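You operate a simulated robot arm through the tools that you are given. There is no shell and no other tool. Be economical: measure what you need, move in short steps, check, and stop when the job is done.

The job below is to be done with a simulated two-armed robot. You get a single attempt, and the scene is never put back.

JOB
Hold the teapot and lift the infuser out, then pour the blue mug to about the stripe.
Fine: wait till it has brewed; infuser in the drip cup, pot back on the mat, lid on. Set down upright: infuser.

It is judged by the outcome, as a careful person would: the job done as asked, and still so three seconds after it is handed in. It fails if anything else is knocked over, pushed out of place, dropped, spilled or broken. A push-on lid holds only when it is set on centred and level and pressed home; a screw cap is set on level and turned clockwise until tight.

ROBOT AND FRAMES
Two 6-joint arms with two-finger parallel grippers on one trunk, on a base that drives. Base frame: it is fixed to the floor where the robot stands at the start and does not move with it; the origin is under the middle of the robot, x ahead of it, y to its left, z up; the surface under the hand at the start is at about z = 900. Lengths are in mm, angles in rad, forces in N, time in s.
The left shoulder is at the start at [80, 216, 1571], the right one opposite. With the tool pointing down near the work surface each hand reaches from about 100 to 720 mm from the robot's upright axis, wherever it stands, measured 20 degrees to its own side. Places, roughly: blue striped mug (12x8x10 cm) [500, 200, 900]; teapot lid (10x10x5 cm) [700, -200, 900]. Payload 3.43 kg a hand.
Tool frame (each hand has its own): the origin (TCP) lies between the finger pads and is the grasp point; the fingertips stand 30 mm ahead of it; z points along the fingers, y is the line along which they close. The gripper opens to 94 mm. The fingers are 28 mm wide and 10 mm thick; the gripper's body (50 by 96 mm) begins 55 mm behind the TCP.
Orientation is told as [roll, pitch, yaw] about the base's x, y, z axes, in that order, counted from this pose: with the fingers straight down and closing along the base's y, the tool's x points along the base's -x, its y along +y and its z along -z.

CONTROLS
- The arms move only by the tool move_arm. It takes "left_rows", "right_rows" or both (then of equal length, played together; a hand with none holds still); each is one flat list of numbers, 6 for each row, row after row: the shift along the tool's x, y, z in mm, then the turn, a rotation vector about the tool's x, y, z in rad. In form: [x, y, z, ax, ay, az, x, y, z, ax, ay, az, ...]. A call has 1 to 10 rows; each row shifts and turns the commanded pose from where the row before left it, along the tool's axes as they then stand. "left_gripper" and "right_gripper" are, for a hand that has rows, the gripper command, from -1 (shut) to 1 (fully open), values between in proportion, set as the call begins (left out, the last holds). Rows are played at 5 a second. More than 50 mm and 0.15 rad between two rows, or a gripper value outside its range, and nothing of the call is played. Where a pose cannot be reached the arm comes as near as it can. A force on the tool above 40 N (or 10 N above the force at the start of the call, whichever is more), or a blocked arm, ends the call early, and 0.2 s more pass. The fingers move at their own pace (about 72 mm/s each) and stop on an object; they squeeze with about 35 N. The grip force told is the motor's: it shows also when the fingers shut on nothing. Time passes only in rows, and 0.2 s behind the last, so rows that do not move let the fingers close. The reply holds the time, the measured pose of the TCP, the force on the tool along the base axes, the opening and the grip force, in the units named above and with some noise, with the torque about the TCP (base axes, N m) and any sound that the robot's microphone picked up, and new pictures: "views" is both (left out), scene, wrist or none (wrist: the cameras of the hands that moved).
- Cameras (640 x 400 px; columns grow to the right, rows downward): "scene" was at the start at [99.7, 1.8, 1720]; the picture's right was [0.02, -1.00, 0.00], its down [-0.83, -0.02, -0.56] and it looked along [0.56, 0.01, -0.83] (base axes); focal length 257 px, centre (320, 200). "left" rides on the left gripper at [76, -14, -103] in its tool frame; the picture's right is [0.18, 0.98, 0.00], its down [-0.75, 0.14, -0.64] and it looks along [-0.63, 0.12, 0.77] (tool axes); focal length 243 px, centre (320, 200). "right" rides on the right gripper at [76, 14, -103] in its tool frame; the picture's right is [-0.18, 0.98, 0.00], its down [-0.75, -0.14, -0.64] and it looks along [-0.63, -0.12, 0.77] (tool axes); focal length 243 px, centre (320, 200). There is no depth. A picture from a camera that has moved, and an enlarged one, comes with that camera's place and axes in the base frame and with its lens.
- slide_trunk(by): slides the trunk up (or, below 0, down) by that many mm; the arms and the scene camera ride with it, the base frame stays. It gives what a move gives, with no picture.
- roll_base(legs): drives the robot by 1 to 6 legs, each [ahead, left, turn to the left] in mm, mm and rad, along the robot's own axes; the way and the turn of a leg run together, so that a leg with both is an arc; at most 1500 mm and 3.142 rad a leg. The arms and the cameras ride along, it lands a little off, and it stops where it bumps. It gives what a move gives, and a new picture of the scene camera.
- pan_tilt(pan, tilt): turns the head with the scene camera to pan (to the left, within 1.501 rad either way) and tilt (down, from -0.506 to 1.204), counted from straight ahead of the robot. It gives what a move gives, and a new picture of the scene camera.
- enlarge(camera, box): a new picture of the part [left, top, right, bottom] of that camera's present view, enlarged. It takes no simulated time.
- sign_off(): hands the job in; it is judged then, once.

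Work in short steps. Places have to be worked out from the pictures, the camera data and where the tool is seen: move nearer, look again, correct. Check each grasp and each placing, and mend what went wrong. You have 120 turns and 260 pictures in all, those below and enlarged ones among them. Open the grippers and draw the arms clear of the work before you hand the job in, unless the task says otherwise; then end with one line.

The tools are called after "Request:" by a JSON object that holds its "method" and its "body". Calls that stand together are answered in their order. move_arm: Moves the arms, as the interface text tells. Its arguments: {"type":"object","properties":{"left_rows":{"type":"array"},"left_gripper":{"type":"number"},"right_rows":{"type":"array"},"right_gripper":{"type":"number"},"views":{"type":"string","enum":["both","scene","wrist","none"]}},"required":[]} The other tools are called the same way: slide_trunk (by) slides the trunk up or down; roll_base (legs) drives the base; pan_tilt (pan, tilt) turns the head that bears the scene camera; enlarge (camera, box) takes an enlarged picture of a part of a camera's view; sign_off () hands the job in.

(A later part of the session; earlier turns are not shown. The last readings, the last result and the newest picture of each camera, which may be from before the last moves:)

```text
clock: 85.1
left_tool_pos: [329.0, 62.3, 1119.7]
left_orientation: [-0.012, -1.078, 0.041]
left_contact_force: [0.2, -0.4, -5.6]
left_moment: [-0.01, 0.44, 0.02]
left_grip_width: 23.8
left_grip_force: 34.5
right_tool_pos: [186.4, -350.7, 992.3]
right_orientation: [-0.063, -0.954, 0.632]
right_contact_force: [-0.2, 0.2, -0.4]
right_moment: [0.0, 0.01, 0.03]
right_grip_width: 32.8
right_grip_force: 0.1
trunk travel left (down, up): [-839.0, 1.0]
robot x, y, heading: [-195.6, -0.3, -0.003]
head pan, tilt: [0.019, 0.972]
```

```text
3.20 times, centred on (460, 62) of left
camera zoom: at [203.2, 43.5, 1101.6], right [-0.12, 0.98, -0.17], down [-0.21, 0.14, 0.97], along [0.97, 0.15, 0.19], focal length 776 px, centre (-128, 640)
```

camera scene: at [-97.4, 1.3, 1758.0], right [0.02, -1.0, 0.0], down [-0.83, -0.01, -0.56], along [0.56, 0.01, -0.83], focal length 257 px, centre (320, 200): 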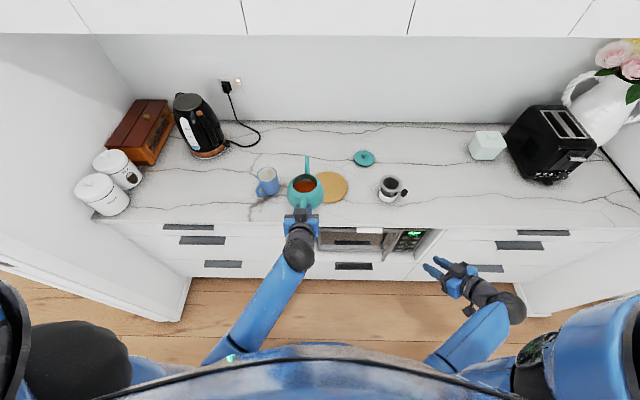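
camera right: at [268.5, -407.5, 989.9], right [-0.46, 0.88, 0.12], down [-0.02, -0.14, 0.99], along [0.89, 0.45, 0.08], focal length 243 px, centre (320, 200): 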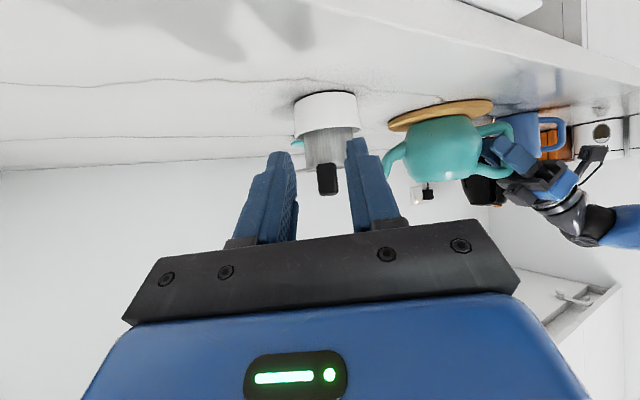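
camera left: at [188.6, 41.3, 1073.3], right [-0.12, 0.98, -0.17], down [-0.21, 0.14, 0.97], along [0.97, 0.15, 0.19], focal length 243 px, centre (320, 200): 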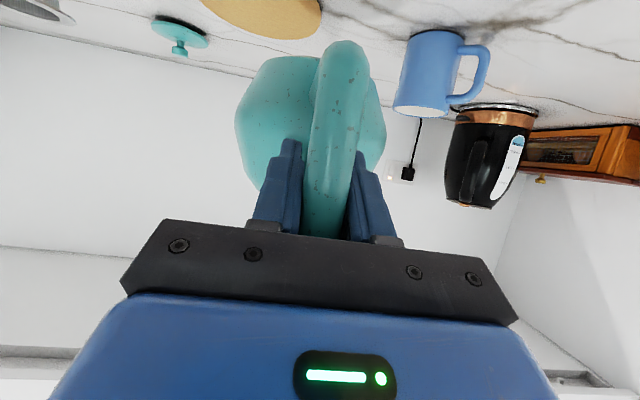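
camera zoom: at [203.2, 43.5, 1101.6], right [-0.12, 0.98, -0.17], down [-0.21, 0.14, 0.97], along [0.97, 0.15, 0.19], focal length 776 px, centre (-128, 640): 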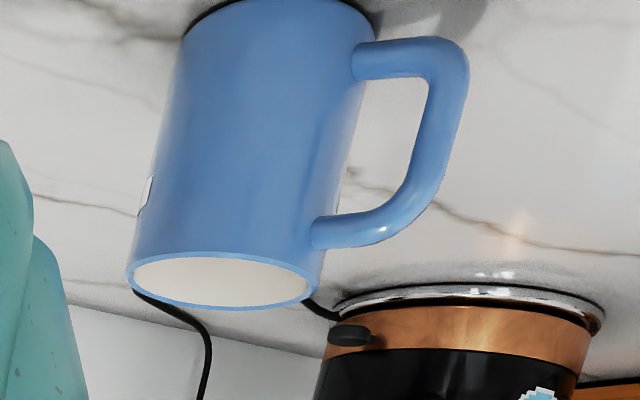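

The tea sits about 40 mm below the rim (z≈958), while the stripe centre is about 32 mm below (z≈966). I'll top up by a few mm: back over the mug, then tilt to the same 0.54 for a moment.

Request:
{"method": "move_arm", "body": {"left_rows": [0, 31, 0, 0, 0, 0, 0, 31, 0, 0, 0, 0, 0, 31, 0, 0, 0, 0, 0, 31, 0, 0, 0, 0, 0, 31, 0, 0, 0, 0, 0, 0, 0, 0, 0.12, 0, 0, 0, 0, 0, 0.12, 0, 0, 0, 0, 0, 0.1, 0], "views": "none"}}

Request:
{"method": "enlarge", "body": {"camera": "scene", "box": [230, 155, 310, 205]}}

```text
clock: 86.9
left_tool_pos: [325.9, 218.4, 1119.9]
left_orientation: [-0.01, -0.734, 0.036]
left_contact_force: [0.8, 0.3, -5.4]
left_moment: [0.01, 0.37, 0.01]
left_grip_width: 23.8
left_grip_force: 34.6
right_tool_pos: [186.4, -348.6, 993.0]
right_orientation: [-0.064, -0.953, 0.634]
right_contact_force: [0.2, -0.8, -0.1]
right_moment: [0.01, 0.02, 0.05]
right_grip_width: 32.8
right_grip_force: 0.1
trunk travel left (down, up): [-839.0, 1.0]
robot x, y, heading: [-199.4, -0.4, 0.001]
head pan, tilt: [0.019, 0.972]
```

```text
8.00 times, centred on (270, 180) of scene
camera zoom: at [-96.6, 2.4, 1757.9], right [0.02, -1.0, 0.0], down [-0.83, -0.01, -0.56], along [0.56, 0.01, -0.83], focal length 2058 px, centre (720, 360)
```

zoom: 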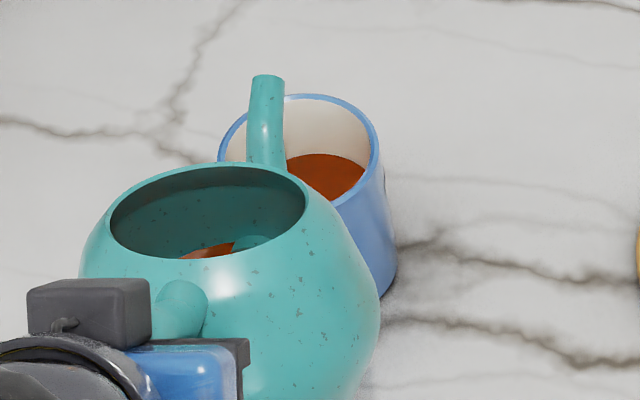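

Aligned over the mug again, with the surface at row ~153 (target ~145). I'll tilt to 0.56, hold about 0.8 s, then tilt back.

Request:
{"method": "move_arm", "body": {"left_rows": [0, 0, 0, 0, 0.1, 0, 0, 0, 0, 0, 0.1, 0, 0, 0, 0, 0, 0.02, 0, 0, 0, 0, 0, 0, 0, 0, 0, 0, 0, 0, 0, 0, 0, 0, 0, 0, 0, 0, 0, 0, 0, 0, 0], "views": "none"}}

Request:
{"method": "enlarge", "body": {"camera": "scene", "box": [230, 155, 310, 205]}}

```text
clock: 88.5
left_tool_pos: [325.2, 216.5, 1118.9]
left_orientation: [-0.009, -0.515, 0.032]
left_contact_force: [-0.1, 0.4, -4.5]
left_moment: [0.0, 0.25, -0.03]
left_grip_width: 24.0
left_grip_force: 35.4
right_tool_pos: [185.8, -348.8, 992.5]
right_orientation: [-0.063, -0.954, 0.635]
right_contact_force: [-0.4, 0.8, -0.2]
right_moment: [0.01, 0.02, 0.0]
right_grip_width: 32.4
right_grip_force: 0.1
trunk travel left (down, up): [-839.0, 1.0]
robot x, y, heading: [-197.6, 1.3, -0.003]
head pan, tilt: [0.019, 0.972]
```

```text
8.00 times, centred on (270, 180) of scene
camera zoom: at [-97.7, 2.0, 1758.0], right [0.02, -1.0, 0.0], down [-0.83, -0.01, -0.56], along [0.56, 0.01, -0.83], focal length 2058 px, centre (720, 360)
```

zoom: 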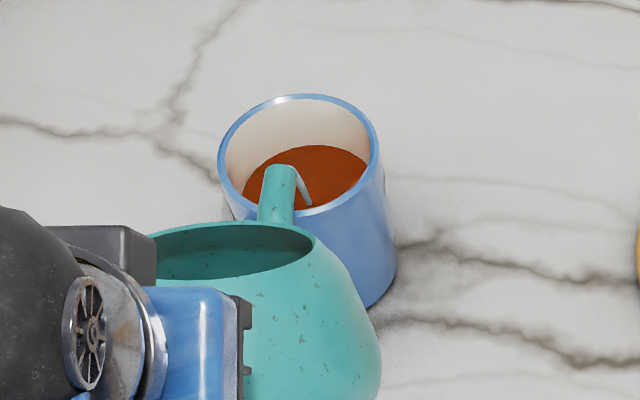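

The surface is at row ~145, which is stripe level. Tilting back and levelling now.

Request:
{"method": "move_arm", "body": {"left_rows": [0, 0, 0, 0, -0.13, 0, 0, 0, 0, 0, -0.13, 0, 0, 0, 0, 0, -0.13, 0, 0, 0, 0, 0, -0.1, 0, 0, 0, 0, 0, -0.073, 0, 0, 0, 0, 0, 0, 0, 0, 0, 0, 0, 0, 0, 0, 0, 0, 0, 0, 0, 0, 0, 0, 0, 0, 0], "views": "none"}}

Request:
{"method": "move_arm", "body": {"left_rows": [0, -31.5, 0, 0, 0, 0, 0, -31.5, 0, 0, 0, 0, 0, -31.5, 0, 0, 0, 0, 0, -31.5, 0, 0, 0, 0, 0, -31.5, 0, 0, 0, 0], "views": "none"}}

Request:
{"method": "enlarge", "body": {"camera": "scene", "box": [230, 145, 342, 215]}}

```text
clock: 90.5
left_tool_pos: [327.1, 217.3, 1117.7]
left_orientation: [-0.014, -1.081, 0.042]
left_contact_force: [-0.3, -0.2, -6.1]
left_moment: [-0.02, 0.41, 0.05]
left_grip_width: 23.9
left_grip_force: 34.9
right_tool_pos: [186.1, -350.2, 992.8]
right_orientation: [-0.064, -0.953, 0.632]
right_contact_force: [0.4, 0.8, 0.3]
right_moment: [0.03, 0.02, 0.0]
right_grip_width: 32.9
right_grip_force: 0.1
trunk travel left (down, up): [-839.0, 1.0]
robot x, y, heading: [-199.2, -1.9, -0.008]
head pan, tilt: [0.019, 0.972]
```

```text
clock: 91.7
left_tool_pos: [329.0, 60.3, 1119.0]
left_orientation: [-0.011, -1.079, 0.037]
left_contact_force: [-0.3, 0.1, -5.4]
left_moment: [0.04, 0.39, -0.03]
left_grip_width: 24.0
left_grip_force: 35.1
right_tool_pos: [186.7, -350.8, 992.0]
right_orientation: [-0.059, -0.952, 0.632]
right_contact_force: [0.6, 0.1, 0.4]
right_moment: [-0.01, 0.0, 0.03]
right_grip_width: 33.1
right_grip_force: 0.1
trunk travel left (down, up): [-839.0, 1.0]
robot x, y, heading: [-195.3, 1.4, -0.001]
head pan, tilt: [0.019, 0.972]
```

```text
5.71 times, centred on (286, 180) of scene
camera zoom: at [-96.7, 0.1, 1757.9], right [0.02, -1.0, 0.0], down [-0.83, -0.01, -0.56], along [0.56, 0.01, -0.83], focal length 1470 px, centre (514, 314)
```

zoom: 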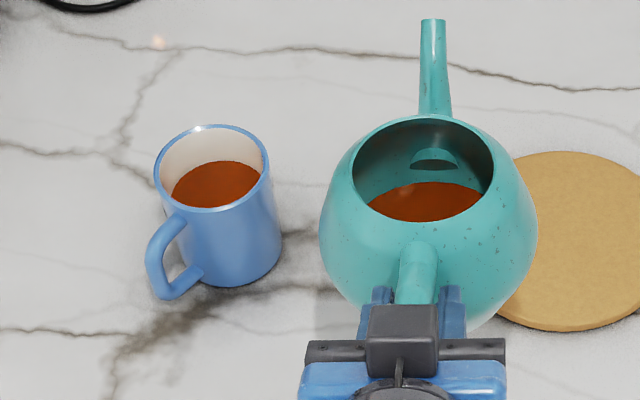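

The tea is at stripe level (z≈965) and the counter is dry. Now I'll yaw the pot back and drive forward 200 mm to return it to the mat.

Request:
{"method": "move_arm", "body": {"left_rows": [0, 0, 0, 0.122, 0, 0.0665, 0, 0, 0, 0.122, 0, 0.0665, 0, 0, 0, 0.122, 0, 0.0665, 0, 0, 0, 0.122, 0, 0.0665, 0, 0, 0, 0.122, 0, 0.0665, 0, 0, 0, 0.122, 0, 0.0665, 0, 0, 0, 0.122, 0, 0.0665, 0, 0, 0, 0.122, 0, 0.0665], "views": "none"}}

Request:
{"method": "roll_base", "body": {"legs": [[100, 0, 0], [98, 0, 0]]}}

Request:
{"method": "enlarge", "body": {"camera": "scene", "box": [280, 175, 408, 255]}}

```text
clock: 93.5
left_tool_pos: [329.9, 61.3, 1120.1]
left_orientation: [0.013, -1.084, -1.096]
left_contact_force: [0.0, -1.0, -5.9]
left_moment: [0.35, 0.2, 0.03]
left_grip_width: 24.2
left_grip_force: 35.0
right_tool_pos: [186.4, -349.0, 992.3]
right_orientation: [-0.061, -0.953, 0.633]
right_contact_force: [-0.4, -0.4, -0.1]
right_moment: [0.05, -0.02, 0.01]
right_grip_width: 33.0
right_grip_force: 0.1
trunk travel left (down, up): [-839.0, 1.0]
robot x, y, heading: [-199.2, 3.9, 0.002]
head pan, tilt: [0.019, 0.972]
```

```text
clock: 95.4
left_tool_pos: [508.9, 60.5, 1127.3]
left_orientation: [0.038, -1.088, -1.117]
left_contact_force: [-2.0, 0.3, -5.7]
left_moment: [0.35, 0.2, 0.01]
left_grip_width: 24.4
left_grip_force: 35.3
right_tool_pos: [366.3, -349.8, 998.8]
right_orientation: [-0.074, -0.965, 0.646]
right_contact_force: [-1.2, -0.2, 0.5]
right_moment: [-0.01, -0.04, -0.04]
right_grip_width: 32.9
right_grip_force: 0.1
trunk travel left (down, up): [-839.0, 1.0]
robot x, y, heading: [-5.1, -0.4, -0.001]
head pan, tilt: [0.019, 0.972]
camera scene: at [72.0, 1.6, 1759.7], right [0.02, -1.0, 0.0], down [-0.82, -0.01, -0.58], along [0.58, 0.01, -0.82], focal length 257 px, centre (320, 200)
```

scene: 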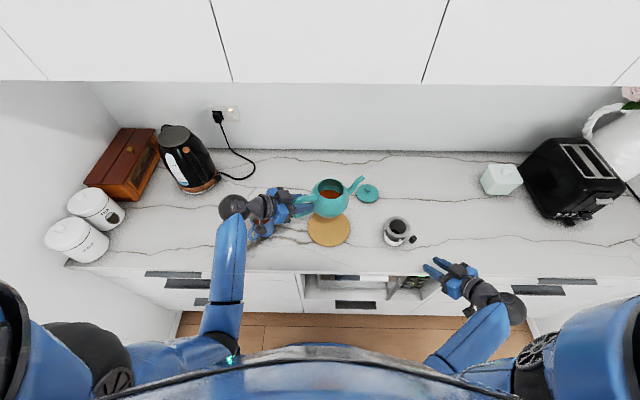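

```text
5.00 times, centred on (344, 215) of scene
camera zoom: at [72.0, 1.6, 1759.7], right [0.02, -1.0, 0.0], down [-0.82, -0.01, -0.58], along [0.58, 0.01, -0.82], focal length 1286 px, centre (200, 125)
```

zoom: 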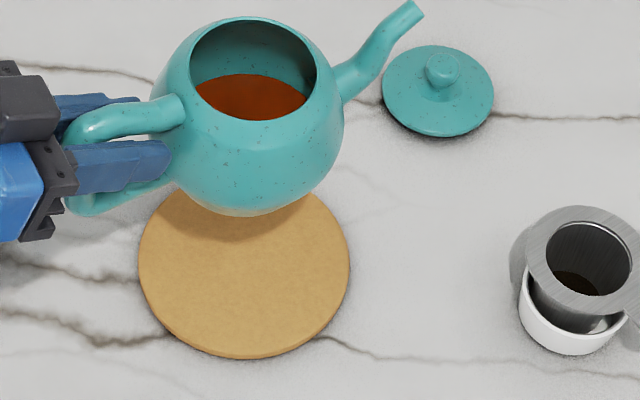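

The robot is still settling from the drive. I'll take a steady reading before lowering.

Request:
{"method": "move_arm", "body": {"left_rows": [0, 0, 0, 0, 0, 0, 0, 0, 0, 0, 0, 0, 0, 0, 0, 0, 0, 0, 0, 0, 0, 0, 0, 0], "views": "none"}}

```text
clock: 96.4
left_tool_pos: [527.9, 60.4, 1117.7]
left_orientation: [0.002, -1.078, -1.084]
left_contact_force: [0.9, 0.2, -6.3]
left_moment: [0.37, 0.19, -0.01]
left_grip_width: 24.0
left_grip_force: 35.1
right_tool_pos: [383.7, -350.1, 991.8]
right_orientation: [-0.055, -0.949, 0.629]
right_contact_force: [1.0, -1.2, 0.6]
right_moment: [0.01, 0.0, 0.0]
right_grip_width: 33.1
right_grip_force: 0.0
trunk travel left (down, up): [-839.0, 1.0]
robot x, y, heading: [-4.5, 1.8, -0.003]
head pan, tilt: [0.019, 0.972]
```

Steady at (528,60,1118). I'll move to (513,59) and lower to about 15 mm above the mat.

Request:
{"method": "move_arm", "body": {"left_rows": [17.6, -2.3, 8.4, 0, 0, 0, 17.6, -2.3, 8.4, 0, 0, 0, 17.6, -2.3, 8.4, 0, 0, 0, 17.6, -2.3, 8.4, 0, 0, 0, 17.6, -2.3, 8.4, 0, 0, 0, 17.6, -2.3, 8.4, 0, 0, 0, 0, 0, 0, 0, 0, 0], "views": "none"}}

Request:
{"method": "enlarge", "body": {"camera": "scene", "box": [280, 175, 408, 255]}}

Request:
{"method": "enlarge", "body": {"camera": "right", "box": [350, 60, 640, 240]}}

```text
clock: 98.0
left_tool_pos: [510.1, 59.2, 1002.9]
left_orientation: [0.009, -1.081, -1.089]
left_contact_force: [-0.8, 0.4, -5.2]
left_moment: [0.39, 0.22, -0.01]
left_grip_width: 24.1
left_grip_force: 35.2
right_tool_pos: [379.7, -349.7, 991.2]
right_orientation: [-0.059, -0.953, 0.633]
right_contact_force: [-0.2, 0.4, 0.5]
right_moment: [0.01, 0.0, 0.0]
right_grip_width: 32.8
right_grip_force: 0.1
trunk travel left (down, up): [-839.0, 1.0]
robot x, y, heading: [-2.5, -1.5, -0.001]
head pan, tilt: [0.019, 0.972]
```

```text
5.00 times, centred on (344, 215) of scene
camera zoom: at [96.7, 1.6, 1758.0], right [0.02, -1.0, 0.0], down [-0.83, -0.01, -0.56], along [0.56, 0.01, -0.83], focal length 1286 px, centre (200, 125)
```

zoom: 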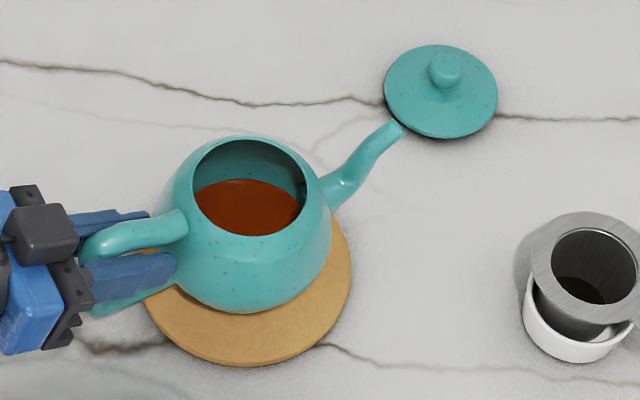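

```text
2.21 times, centred on (495, 150) of right
camera zoom: at [265.2, -407.5, 989.5], right [-0.46, 0.88, 0.12], down [-0.01, -0.14, 0.99], along [0.89, 0.45, 0.08], focal length 535 px, centre (-66, 310)
```

zoom: 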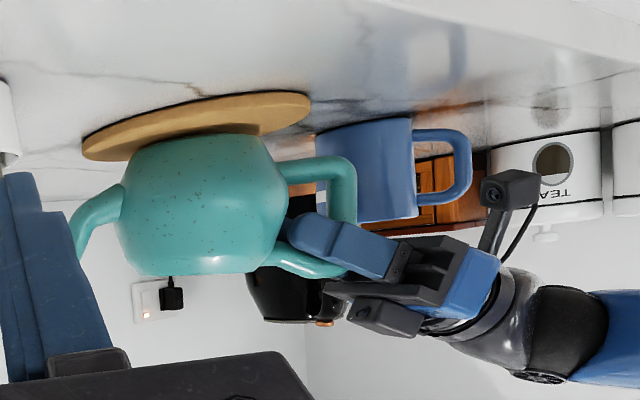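

The pot is over the mat. I'll lower gently the last ~17 mm.

Request:
{"method": "move_arm", "body": {"left_rows": [3.4, 0.8, 2.0, 0, 0, 0, 3.4, 0.8, 2.0, 0, 0, 0, 3.4, 0.8, 2.0, 0, 0, 0, 2.2, 0, 1.2, 0, 0, 0, 0, 0, 0, 0, 0, 0, 0, 0, 0, 0, 0, 0], "views": "none"}}

Request:
{"method": "move_arm", "body": {"left_rows": [1.8, 0, 1, 0, 0, 0, 0, 0, 0, 0, 0, 0, 0, 0, 0, 0, 0, 0], "views": "none"}}

```text
clock: 99.4
left_tool_pos: [510.3, 60.9, 989.4]
left_orientation: [0.012, -1.084, -1.092]
left_contact_force: [-1.0, 4.2, 8.1]
left_moment: [-0.81, -0.3, 0.06]
left_grip_width: 24.1
left_grip_force: 34.5
right_tool_pos: [379.0, -348.4, 993.8]
right_orientation: [-0.063, -0.953, 0.636]
right_contact_force: [0.0, 0.7, 0.0]
right_moment: [-0.01, -0.01, 0.02]
right_grip_width: 33.1
right_grip_force: 0.1
trunk travel left (down, up): [-839.0, 1.0]
robot x, y, heading: [-3.9, 3.5, -0.007]
head pan, tilt: [0.019, 0.972]
```

```text
clock: 100.2
left_tool_pos: [509.3, 60.7, 987.7]
left_orientation: [0.014, -1.084, -1.095]
left_contact_force: [-1.5, 6.2, 13.6]
left_moment: [-0.62, -0.19, 0.05]
left_grip_width: 23.9
left_grip_force: 36.0
right_tool_pos: [378.0, -348.6, 994.7]
right_orientation: [-0.062, -0.954, 0.636]
right_contact_force: [0.2, 0.1, -0.3]
right_moment: [0.0, 0.02, -0.01]
right_grip_width: 32.7
right_grip_force: 0.1
trunk travel left (down, up): [-839.0, 1.0]
robot x, y, heading: [-6.5, 0.4, -0.0]
head pan, tilt: [0.019, 0.972]
```

It touched at about 989, now pressing 13 N. I'll ease up 2 mm and release so the pot settles flat on the mat.

Request:
{"method": "move_arm", "body": {"left_rows": [-1.8, 0, -1, 0, 0, 0, 0, 0, 0, 0, 0, 0], "views": "none"}}

Request:
{"method": "move_arm", "body": {"left_rows": [0, 0, 0, 0, 0, 0, 0, 0, 0, 0, 0, 0, 0, 0, 0, 0, 0, 0], "left_gripper": 0.0, "views": "none"}}

Request:
{"method": "enlarge", "body": {"camera": "scene", "box": [280, 175, 408, 255]}}

Request:
{"method": "enlarge", "body": {"camera": "right", "box": [350, 60, 640, 240]}}

Request:
{"method": "enlarge", "body": {"camera": "left", "box": [220, 50, 420, 240]}}

```text
clock: 100.8
left_tool_pos: [509.5, 60.9, 988.5]
left_orientation: [0.01, -1.08, -1.091]
left_contact_force: [-1.3, 2.8, 6.5]
left_moment: [-0.31, -0.06, 0.06]
left_grip_width: 24.3
left_grip_force: 34.6
right_tool_pos: [378.5, -348.8, 993.0]
right_orientation: [-0.061, -0.954, 0.633]
right_contact_force: [0.4, 0.0, 0.0]
right_moment: [-0.01, -0.02, -0.01]
right_grip_width: 32.9
right_grip_force: 0.1
trunk travel left (down, up): [-839.0, 1.0]
robot x, y, heading: [-1.6, 0.1, -0.003]
head pan, tilt: [0.019, 0.972]
```

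```text
clock: 101.6
left_tool_pos: [511.2, 60.5, 988.8]
left_orientation: [0.009, -1.081, -1.091]
left_contact_force: [1.0, 0.3, 0.4]
left_moment: [0.01, -0.03, -0.05]
left_grip_width: 47.1
left_grip_force: 0.1
right_tool_pos: [378.4, -350.7, 991.9]
right_orientation: [-0.06, -0.954, 0.635]
right_contact_force: [0.3, 0.4, -0.1]
right_moment: [0.02, 0.02, 0.02]
right_grip_width: 33.0
right_grip_force: 0.0
trunk travel left (down, up): [-839.0, 1.0]
robot x, y, heading: [-1.9, -0.3, -0.004]
head pan, tilt: [0.019, 0.972]
```

```text
5.00 times, centred on (344, 215) of scene
camera zoom: at [95.8, 1.8, 1758.0], right [0.02, -1.0, 0.0], down [-0.83, -0.01, -0.56], along [0.56, 0.01, -0.83], focal length 1286 px, centre (200, 125)
```

zoom: 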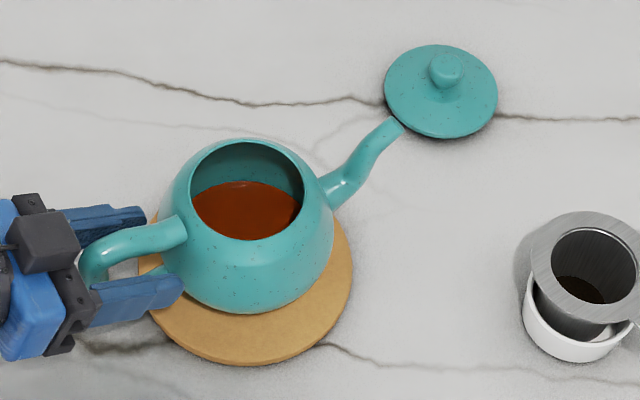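

```text
2.21 times, centred on (495, 150) of right
camera zoom: at [264.7, -407.3, 989.7], right [-0.46, 0.88, 0.12], down [-0.01, -0.14, 0.99], along [0.89, 0.45, 0.08], focal length 535 px, centre (-66, 310)
```

zoom: 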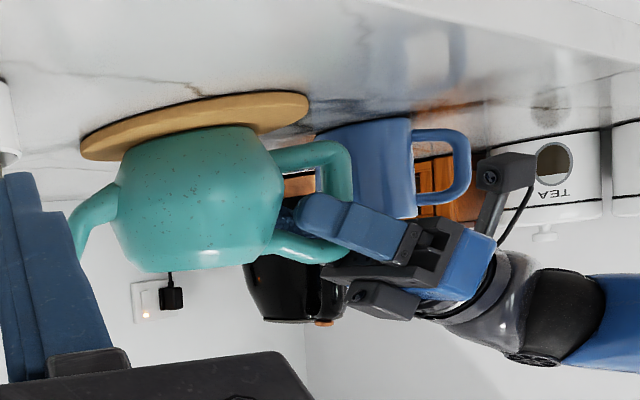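

```text
2.11 times, centred on (320, 145) of left
camera zoom: at [438.4, 164.5, 969.8], right [0.83, 0.54, -0.16], down [0.02, 0.25, 0.97], along [0.56, -0.8, 0.2], focal length 511 px, centre (320, 316)
```

zoom: 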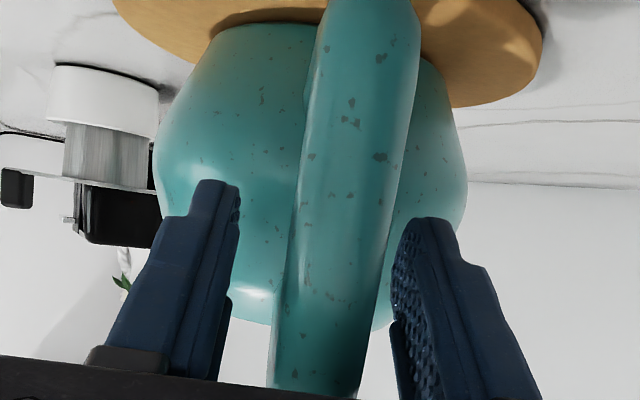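

The pot is on the mat, released and flat. I'll withdraw the left hand along its approach axis and up, then look at the lid.

Request:
{"method": "move_arm", "body": {"left_rows": [0, 0, -25, 0, 0, 0, 0, 0, -25, 0, 0, 0, 0, 0, -25, 0, 0, 0, 0, 0, -25, 0, 0, 0, -17, -10, -20, 0, 0, 0, -17, -20, -20, 0, 0, 0, -17, -20, -20, 0, 0, 0, 0, -20, -20, 0, 0, 0], "left_gripper": 0.0, "views": "scene"}}

Request:
{"method": "enlarge", "body": {"camera": "scene", "box": [340, 165, 400, 205]}}

Request:
{"method": "enlarge", "body": {"camera": "scene", "box": [230, 175, 358, 255]}}

```text
clock: 103.4
left_tool_pos: [384.5, 144.9, 1119.8]
left_orientation: [0.011, -1.083, -1.092]
left_contact_force: [0.2, -0.6, 0.5]
left_moment: [0.01, -0.01, 0.02]
left_grip_width: 47.0
left_grip_force: 0.0
right_tool_pos: [378.4, -349.7, 993.6]
right_orientation: [-0.061, -0.954, 0.631]
right_contact_force: [-0.8, -0.2, -0.6]
right_moment: [-0.01, -0.03, -0.01]
right_grip_width: 32.9
right_grip_force: 0.0
trunk travel left (down, up): [-839.0, 1.0]
robot x, y, heading: [-1.8, 1.3, -0.006]
head pan, tilt: [0.019, 0.972]
camera scene: at [94.5, 1.6, 1758.1], right [0.02, -1.0, 0.0], down [-0.83, -0.01, -0.56], along [0.56, 0.01, -0.83], focal length 257 px, centre (320, 200)
```

scene: 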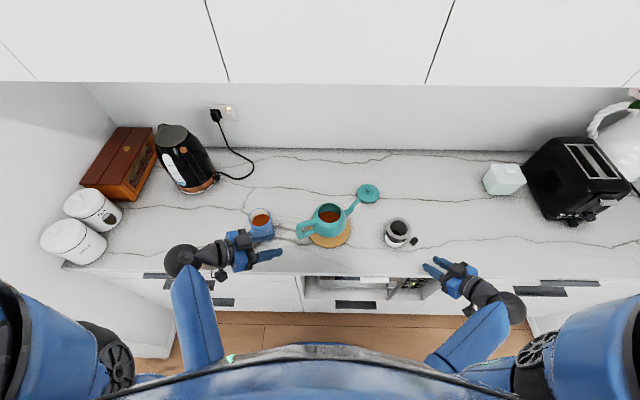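

```text
10.00 times, centred on (370, 185) of scene
camera zoom: at [94.5, 1.6, 1758.1], right [0.02, -1.0, 0.0], down [-0.83, -0.01, -0.56], along [0.56, 0.01, -0.83], focal length 2572 px, centre (-180, 350)
```

zoom: 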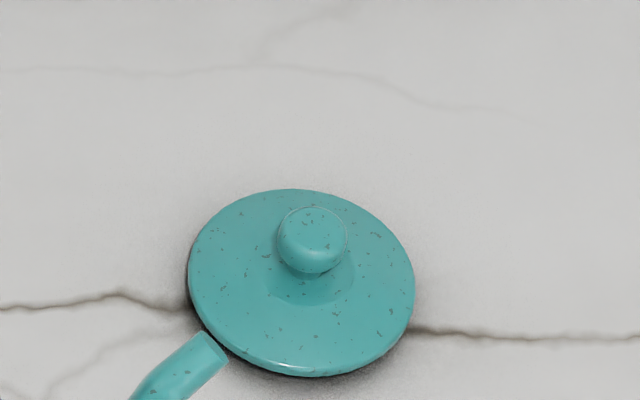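

```text
5.00 times, centred on (294, 215) of scene
camera zoom: at [94.5, 1.6, 1758.1], right [0.02, -1.0, 0.0], down [-0.83, -0.01, -0.56], along [0.56, 0.01, -0.83], focal length 1286 px, centre (450, 125)
```

zoom: 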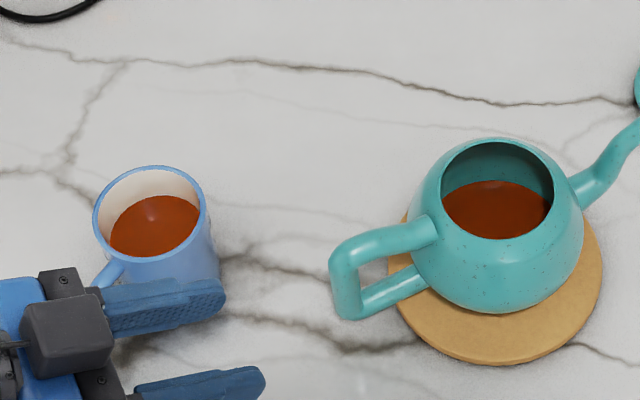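

Mug and pot look right. Next I'll bring the right hand up and over toward the lid: rise 75 mm, then yaw to 0 and pitch to about −0.6.

Request:
{"method": "move_arm", "body": {"right_rows": [-20, -0.7, -14.5, 0, 0, 0, -20, -0.7, -14.5, 0, 0, 0, -20, -0.7, -14.5, 0, 0, 0, 0, 0, 0, 0.102, 0.004, 0.073, 0, 0, 0, 0.102, 0.004, 0.073, 0, 0, 0, 0.102, 0.004, 0.073, 0, 0, 0, 0.102, 0.004, 0.073, 0, 0, 0, 0.102, 0.004, 0.073, 0, 0, 0, 0, 0.1, 0, 0, 0, 0, 0, 0.1, 0], "right_gripper": 0.2, "views": "none"}}

```text
clock: 105.0
left_tool_pos: [386.4, 146.3, 1116.8]
left_orientation: [0.008, -1.082, -1.09]
left_contact_force: [0.8, -0.3, 0.2]
left_moment: [-0.01, 0.02, -0.02]
left_grip_width: 47.0
left_grip_force: 0.0
right_tool_pos: [422.5, -400.6, 1121.3]
right_orientation: [-0.332, -1.02, 0.43]
right_contact_force: [-0.4, 0.1, 0.5]
right_moment: [0.01, 0.02, 0.01]
right_grip_width: 56.6
right_grip_force: 0.0
trunk travel left (down, up): [-839.0, 1.0]
robot x, y, heading: [-3.7, 0.4, -0.006]
head pan, tilt: [0.019, 0.972]
stopped in row 7 (right hand): the arm was blocked; the commanded pose is now the measured one
```

The arm hit a wrist limit close in. I'll move forward to a more open position (about 560,-230,1110) and fix the orientation there.

Request:
{"method": "move_arm", "body": {"right_rows": [-15.5, 24.7, 22, 0, 0, 0, -15.5, 24.7, 22, 0, 0, 0, -15.5, 24.7, 22, 0, 0, 0, -15.5, 24.7, 22, 0, 0, 0, -15.5, 24.7, 22, 0, 0, 0, -15.5, 24.7, 22, 0, 0, 0], "views": "none"}}

```text
clock: 106.3
left_tool_pos: [386.5, 145.9, 1118.3]
left_orientation: [0.006, -1.083, -1.087]
left_contact_force: [0.2, -0.2, 1.0]
left_moment: [0.01, 0.01, -0.01]
left_grip_width: 47.0
left_grip_force: 0.0
right_tool_pos: [560.5, -229.6, 1109.9]
right_orientation: [-0.328, -1.018, 0.425]
right_contact_force: [-0.4, -0.5, 1.2]
right_moment: [0.0, 0.02, 0.02]
right_grip_width: 56.3
right_grip_force: 0.1
trunk travel left (down, up): [-839.0, 1.0]
robot x, y, heading: [-6.6, -1.5, -0.0]
head pan, tilt: [0.019, 0.972]
```

Position is good. I'll rotate to the target orientation (roll 0, pitch −0.6, yaw 0).

Request:
{"method": "move_arm", "body": {"right_rows": [0, 0, 0, -0.003, 0.114, 0.056, 0, 0, 0, -0.003, 0.114, 0.056, 0, 0, 0, -0.003, 0.114, 0.056, 0, 0, 0, -0.003, 0.114, 0.056], "views": "both"}}

```text
clock: 107.3
left_tool_pos: [386.7, 145.6, 1119.8]
left_orientation: [0.008, -1.082, -1.091]
left_contact_force: [0.8, -1.4, -0.1]
left_moment: [0.01, 0.0, -0.01]
left_grip_width: 47.0
left_grip_force: 0.1
right_tool_pos: [561.3, -229.9, 1110.1]
right_orientation: [0.001, -0.596, -0.001]
right_contact_force: [0.6, 0.1, 0.6]
right_moment: [-0.02, -0.02, -0.01]
right_grip_width: 56.3
right_grip_force: 0.0
trunk travel left (down, up): [-839.0, 1.0]
robot x, y, heading: [-2.8, -0.0, -0.001]
head pan, tilt: [0.019, 0.972]
camera scene: at [96.6, 1.5, 1758.0], right [0.02, -1.0, 0.0], down [-0.83, -0.01, -0.56], along [0.56, 0.01, -0.83], focal length 257 px, centre (320, 200)
camera right: at [439.2, -216.0, 1152.1], right [0.15, 0.98, 0.1], down [0.26, -0.14, 0.95], along [0.95, -0.12, -0.28], focal length 243 px, centre (320, 200)
```

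scene: 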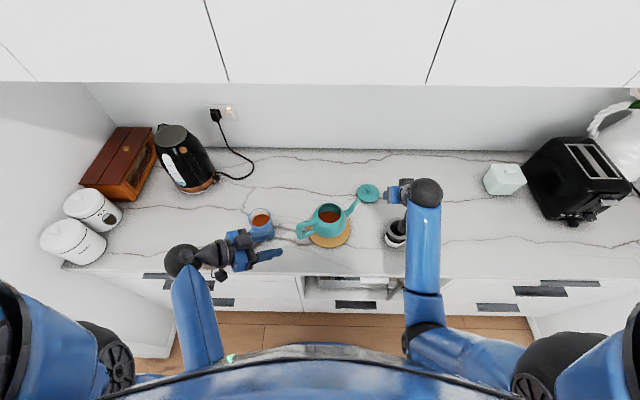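
right: 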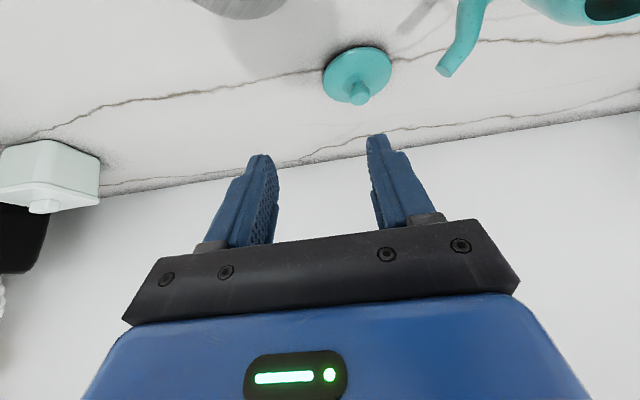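

The orientation is right and the lid is in view. Zooming to triangulate the knob.

Request:
{"method": "enlarge", "body": {"camera": "right", "box": [300, 25, 420, 115]}}

Request:
{"method": "enlarge", "body": {"camera": "scene", "box": [340, 165, 400, 205]}}

```text
4.44 times, centred on (360, 70) of right
camera zoom: at [439.2, -216.0, 1152.1], right [0.15, 0.98, 0.1], down [0.26, -0.14, 0.95], along [0.95, -0.12, -0.28], focal length 1078 px, centre (142, 778)
```

zoom: 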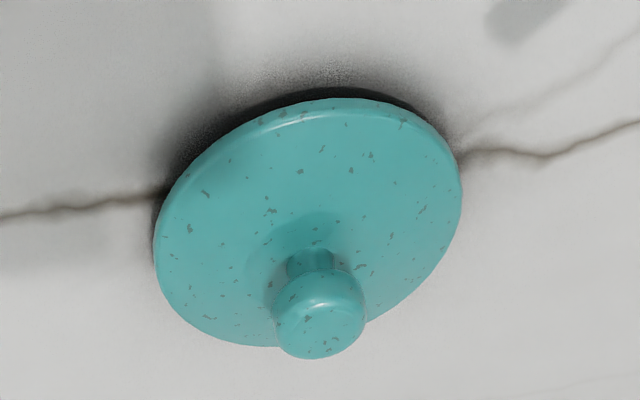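

```text
10.00 times, centred on (370, 185) of scene
camera zoom: at [96.6, 1.5, 1758.0], right [0.02, -1.0, 0.0], down [-0.83, -0.01, -0.56], along [0.56, 0.01, -0.83], focal length 2572 px, centre (-180, 350)
```

zoom: 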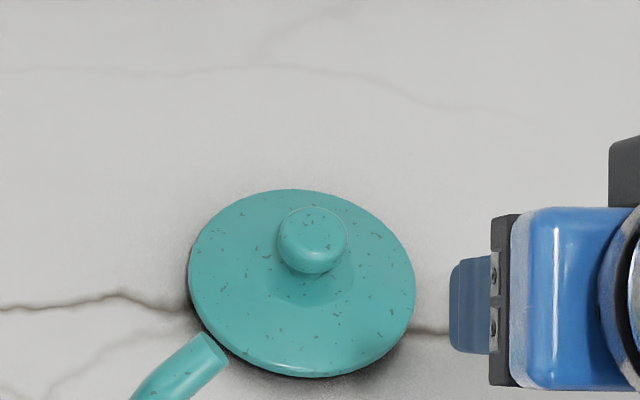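

The knob is at about (705,-183,938), roughly 27 mm in diameter. I'll move to a standoff about 50 mm back along the approach axis with a narrower opening.

Request:
{"method": "move_arm", "body": {"right_rows": [-5.4, 11.75, 36.4, 0, 0, 0, -5.4, 11.75, 36.4, 0, 0, 0, -5.4, 11.75, 36.4, 0, 0, 0, -5.4, 11.75, 36.4, 0, 0, 0], "right_gripper": 0.0, "views": "wrist"}}

Request:
{"method": "enlarge", "body": {"camera": "scene", "box": [330, 160, 410, 210]}}

Request:
{"method": "enlarge", "body": {"camera": "right", "box": [220, 50, 420, 200]}}

```text
clock: 108.3
left_tool_pos: [388.0, 145.7, 1118.6]
left_orientation: [0.005, -1.082, -1.09]
left_contact_force: [0.7, -0.2, 0.5]
left_moment: [-0.04, 0.03, -0.01]
left_grip_width: 46.8
left_grip_force: 0.1
right_tool_pos: [660.8, -182.2, 1001.5]
right_orientation: [-0.001, -0.596, 0.002]
right_contact_force: [0.4, -0.4, 0.5]
right_moment: [0.01, -0.02, 0.01]
right_grip_width: 47.1
right_grip_force: 0.0
trunk travel left (down, up): [-839.0, 1.0]
robot x, y, heading: [-1.7, 1.4, 0.003]
head pan, tilt: [0.019, 0.972]
camera right: at [540.3, -167.8, 1044.0], right [0.15, 0.98, 0.1], down [0.26, -0.14, 0.95], along [0.95, -0.12, -0.28], focal length 243 px, centre (320, 200)
```

right: 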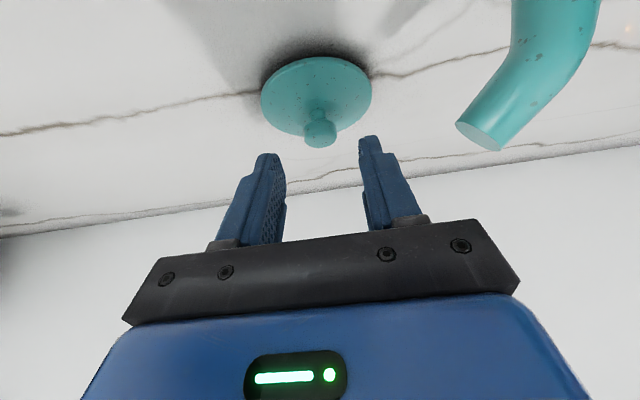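

```text
8.00 times, centred on (370, 185) of scene
camera zoom: at [97.4, 2.1, 1758.0], right [0.02, -1.0, 0.0], down [-0.83, -0.01, -0.56], along [0.56, 0.01, -0.83], focal length 2058 px, centre (-80, 320)
```

zoom: 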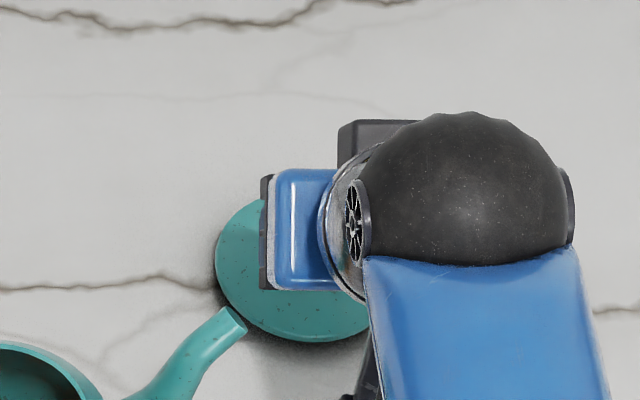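

```text
2.67 times, centred on (320, 125) of right
camera zoom: at [540.3, -167.8, 1044.0], right [0.15, 0.98, 0.1], down [0.26, -0.14, 0.95], along [0.95, -0.12, -0.28], focal length 647 px, centre (320, 400)
```

zoom: 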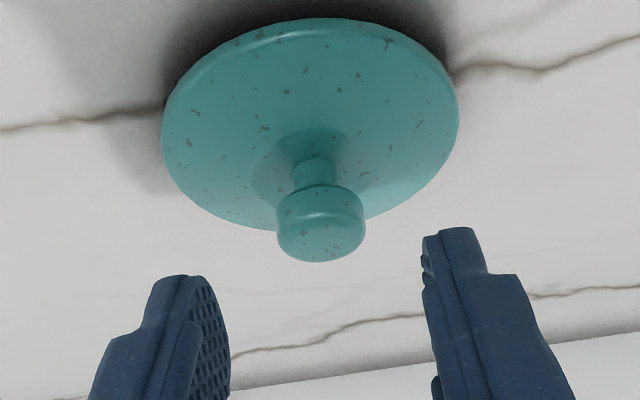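

The knob is aligned with the hand's axis about 70 mm ahead. I'll advance 48 mm and look again.

Request:
{"method": "move_arm", "body": {"right_rows": [0, 0, 16, 0, 0, 0, 0, 0, 16, 0, 0, 0, 0, 0, 16, 0, 0, 0], "views": "none"}}

Request:
{"method": "enlarge", "body": {"camera": "right", "box": [220, 50, 420, 200]}}

```text
clock: 109.2
left_tool_pos: [387.6, 145.8, 1119.1]
left_orientation: [0.007, -1.082, -1.091]
left_contact_force: [0.1, -0.6, -0.9]
left_moment: [0.02, 0.02, 0.03]
left_grip_width: 47.0
left_grip_force: 0.1
right_tool_pos: [687.2, -182.9, 960.5]
right_orientation: [0.002, -0.595, 0.004]
right_contact_force: [-0.9, -0.5, 1.6]
right_moment: [-0.04, 0.0, -0.01]
right_grip_width: 47.2
right_grip_force: 0.0
trunk travel left (down, up): [-839.0, 1.0]
robot x, y, heading: [-2.0, -2.2, -0.0]
head pan, tilt: [0.019, 0.972]
```

```text
2.67 times, centred on (320, 125) of right
camera zoom: at [567.2, -168.3, 1003.7], right [0.15, 0.98, 0.1], down [0.26, -0.14, 0.95], along [0.95, -0.12, -0.28], focal length 647 px, centre (320, 400)
```

zoom: 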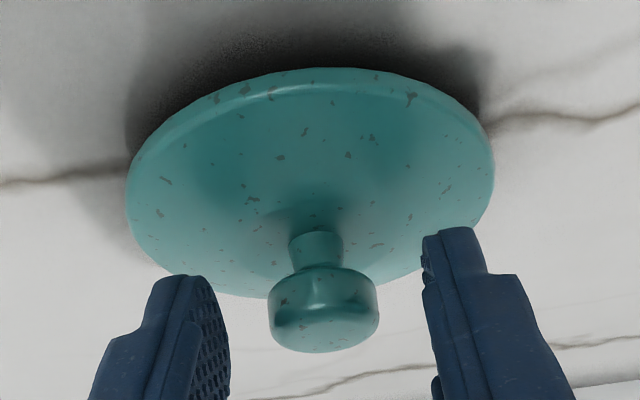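

The knob centre is about 20 mm ahead of the TCP, between the fingertips. I'll advance 4 mm and close.

Request:
{"method": "move_arm", "body": {"right_rows": [0, 0, 4, 0, 0, 0, 0, 0, 0, 0, 0, 0], "views": "none"}}

Request:
{"method": "move_arm", "body": {"right_rows": [0, 0, 0, 0, 0, 0, 0, 0, 0, 0, 0, 0, 0, 0, 0, 0, 0, 0], "right_gripper": -1, "views": "none"}}

Request:
{"method": "enlarge", "body": {"camera": "right", "box": [220, 50, 420, 200]}}

```text
clock: 109.8
left_tool_pos: [386.7, 145.6, 1117.5]
left_orientation: [0.008, -1.082, -1.09]
left_contact_force: [0.1, 0.5, 0.0]
left_moment: [0.02, -0.01, 0.0]
left_grip_width: 46.8
left_grip_force: 0.0
right_tool_pos: [689.9, -183.6, 958.2]
right_orientation: [0.0, -0.598, 0.002]
right_contact_force: [-0.4, -0.3, -0.2]
right_moment: [-0.01, 0.01, 0.0]
right_grip_width: 47.2
right_grip_force: 0.0
trunk travel left (down, up): [-839.0, 1.0]
robot x, y, heading: [-2.5, 0.9, 0.0]
head pan, tilt: [0.019, 0.972]
```

```text
clock: 110.5
left_tool_pos: [386.6, 146.0, 1119.4]
left_orientation: [0.009, -1.079, -1.089]
left_contact_force: [0.7, -0.6, 0.0]
left_moment: [0.04, 0.03, 0.02]
left_grip_width: 46.8
left_grip_force: 0.1
right_tool_pos: [689.6, -183.1, 958.1]
right_orientation: [0.002, -0.598, 0.003]
right_contact_force: [-0.1, -0.1, 0.1]
right_moment: [0.0, -0.03, 0.01]
right_grip_width: 25.5
right_grip_force: 35.1
trunk travel left (down, up): [-839.0, 1.0]
robot x, y, heading: [-3.7, 3.5, -0.003]
head pan, tilt: [0.019, 0.972]
```

```text
2.67 times, centred on (320, 125) of right
camera zoom: at [568.8, -168.4, 1000.9], right [0.15, 0.98, 0.1], down [0.26, -0.14, 0.95], along [0.95, -0.12, -0.28], focal length 647 px, centre (320, 400)
```

zoom: 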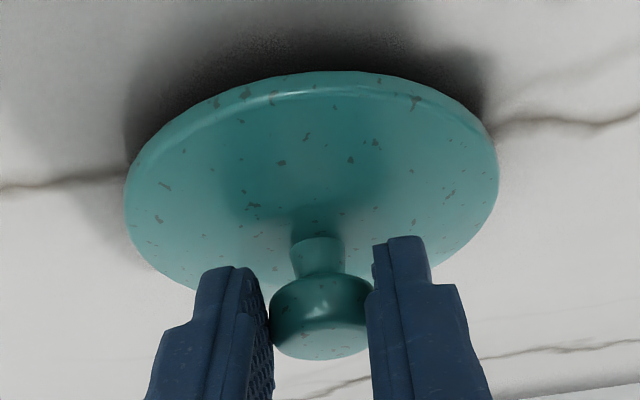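

The knob is gripped (25.5 mm). I'll lift the lid straight up about 145 mm and check it hangs level.

Request:
{"method": "move_arm", "body": {"right_rows": [-5.6, 0, -8.2, 0, 0, 0, -11.3, 0, -16.5, 0, 0, 0, -16, 0, -24, 0, 0, 0, -16, 0, -24, 0, 0, 0, -16, 0, -24, 0, 0, 0, -16, 0, -24, 0, 0, 0, 0, 0, 0, 0, 0, 0], "views": "wrist"}}

Request:
{"method": "enlarge", "body": {"camera": "scene", "box": [300, 140, 428, 220]}}

```text
clock: 112.2
left_tool_pos: [386.0, 145.0, 1118.6]
left_orientation: [0.008, -1.082, -1.09]
left_contact_force: [0.5, -0.1, -0.4]
left_moment: [-0.01, 0.02, 0.0]
left_grip_width: 46.9
left_grip_force: 0.1
right_tool_pos: [688.4, -183.3, 1104.2]
right_orientation: [0.0, -0.596, 0.001]
right_contact_force: [0.3, 0.3, -0.4]
right_moment: [-0.01, 0.02, 0.01]
right_grip_width: 25.6
right_grip_force: 34.8
trunk travel left (down, up): [-839.0, 1.0]
robot x, y, heading: [-3.4, 0.8, 0.001]
head pan, tilt: [0.019, 0.972]
camera right: at [568.8, -169.3, 1146.2], right [0.15, 0.98, 0.1], down [0.26, -0.14, 0.95], along [0.95, -0.12, -0.28], focal length 243 px, centre (320, 200)
```

right: 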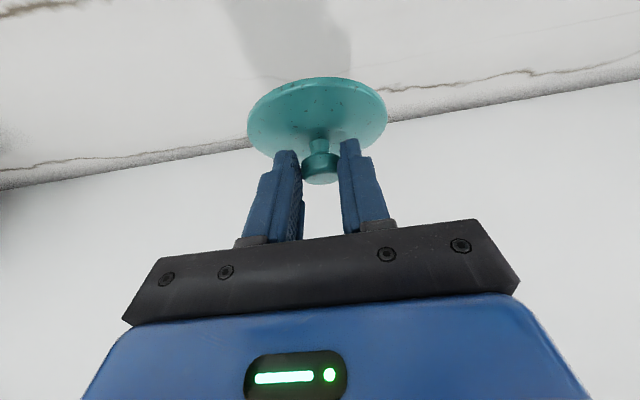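

```text
5.00 times, centred on (364, 180) of scene
camera zoom: at [96.3, 1.6, 1758.0], right [0.02, -1.0, 0.0], down [-0.83, -0.01, -0.56], along [0.56, 0.01, -0.83], focal length 1286 px, centre (100, 300)
```

zoom: 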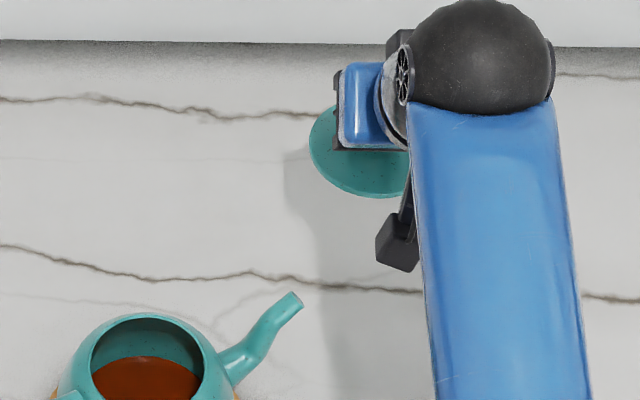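

The lid hangs level. I'll carry it over the pot opening (centre about 544,-22), keeping its underside well above the spout.

Request:
{"method": "move_arm", "body": {"right_rows": [21.2, 26.8, -14.5, 0, 0, 0, 21.2, 26.8, -14.5, 0, 0, 0, 21.2, 26.8, -14.5, 0, 0, 0, 21.2, 26.8, -14.5, 0, 0, 0, 21.2, 26.8, -14.5, 0, 0, 0, 21.2, 26.8, -14.5, 0, 0, 0, 0, 0, 0, 0, 0, 0], "views": "both"}}

Request:
{"method": "enlarge", "body": {"camera": "scene", "box": [270, 165, 398, 245]}}

Request:
{"method": "enlarge", "body": {"camera": "left", "box": [0, 0, 640, 400]}}

```text
clock: 113.8
left_tool_pos: [386.3, 145.5, 1117.0]
left_orientation: [0.009, -1.08, -1.09]
left_contact_force: [0.6, -0.2, -0.4]
left_moment: [0.0, -0.01, 0.0]
left_grip_width: 47.0
left_grip_force: 0.1
right_tool_pos: [533.5, -22.2, 1104.4]
right_orientation: [-0.001, -0.597, 0.003]
right_contact_force: [1.4, 0.0, -0.9]
right_moment: [-0.03, 0.04, -0.01]
right_grip_width: 25.4
right_grip_force: 35.1
trunk travel left (down, up): [-839.0, 1.0]
robot x, y, heading: [-5.4, -0.9, -0.001]
head pan, tilt: [0.019, 0.972]
camera scene: at [96.5, 1.4, 1758.0], right [0.02, -1.0, 0.0], down [-0.83, -0.01, -0.56], along [0.56, 0.01, -0.83], focal length 257 px, centre (320, 200)
camera right: at [413.1, -8.3, 1145.9], right [0.15, 0.98, 0.1], down [0.26, -0.14, 0.95], along [0.95, -0.12, -0.28], focal length 243 px, centre (320, 200)
```

scene: 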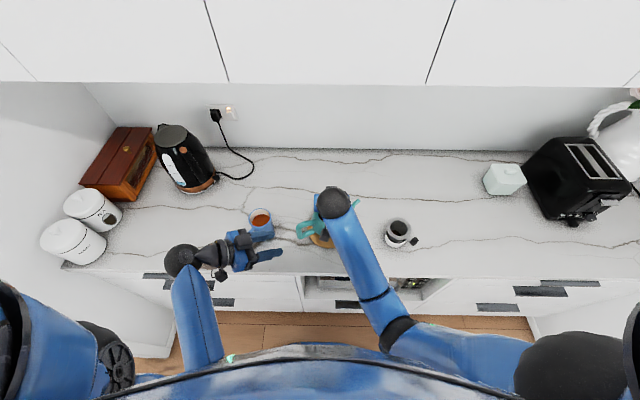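
right: 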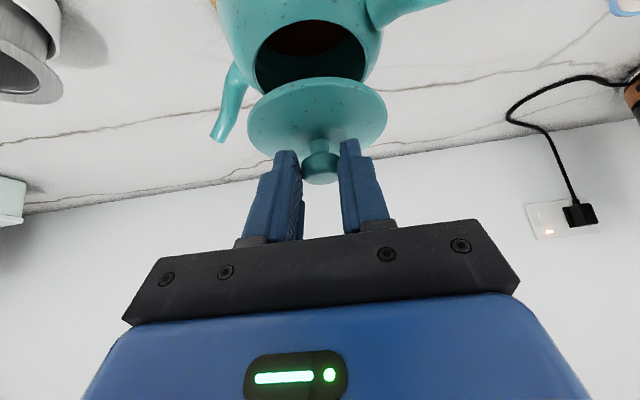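

```text
5.00 times, centred on (334, 205) of scene
camera zoom: at [96.5, 1.4, 1758.0], right [0.02, -1.0, 0.0], down [-0.83, -0.01, -0.56], along [0.56, 0.01, -0.83], focal length 1286 px, centre (250, 175)
```

zoom: 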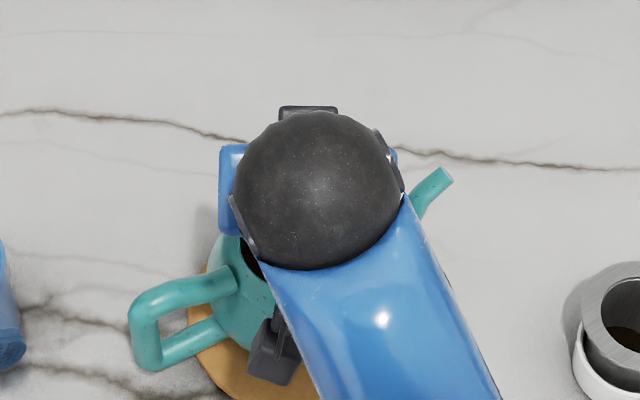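

```text
1.00 times, centred on (320, 200) of left (not enlarged: the box is as wide or as high as the picture)
camera zoom: at [313.9, 250.1, 1099.4], right [0.83, 0.54, -0.16], down [0.02, 0.25, 0.97], along [0.56, -0.8, 0.2], focal length 243 px, centre (320, 200)
```

zoom: 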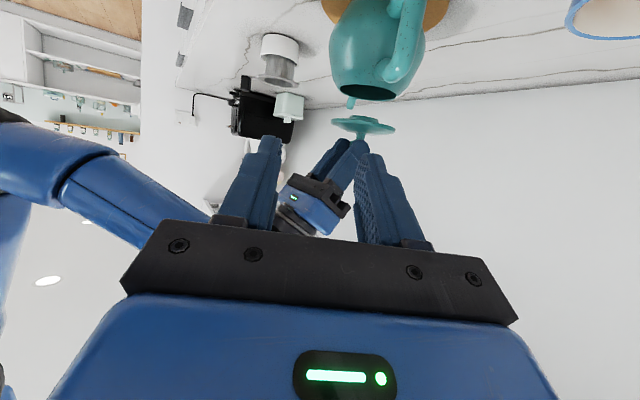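

Both wrist cameras see the lid and the opening. I'll zoom in both to measure the lateral alignment.

Request:
{"method": "enlarge", "body": {"camera": "right", "box": [200, 0, 440, 190]}}

Request:
{"method": "enlarge", "body": {"camera": "left", "box": [290, 20, 450, 150]}}

```text
2.11 times, centred on (320, 95) of right
camera zoom: at [413.1, -8.3, 1145.9], right [0.15, 0.98, 0.1], down [0.26, -0.14, 0.95], along [0.95, -0.12, -0.28], focal length 511 px, centre (320, 421)
```

zoom: 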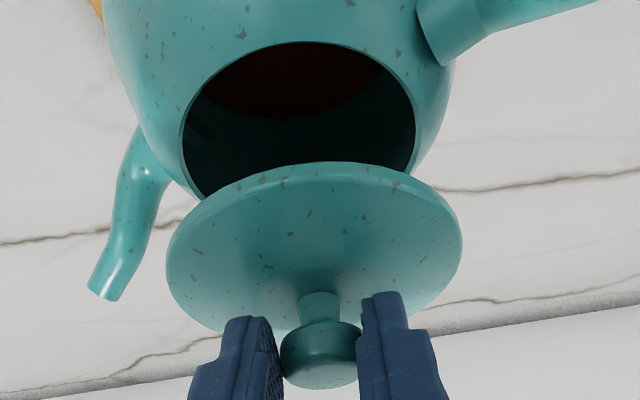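

```text
3.08 times, centred on (370, 85) of left
camera zoom: at [313.9, 250.1, 1099.4], right [0.83, 0.54, -0.16], down [0.02, 0.25, 0.97], along [0.56, -0.8, 0.2], focal length 746 px, centre (166, 554)
```

zoom: 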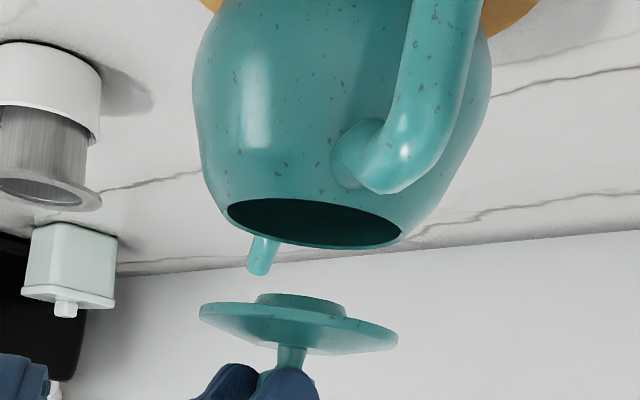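

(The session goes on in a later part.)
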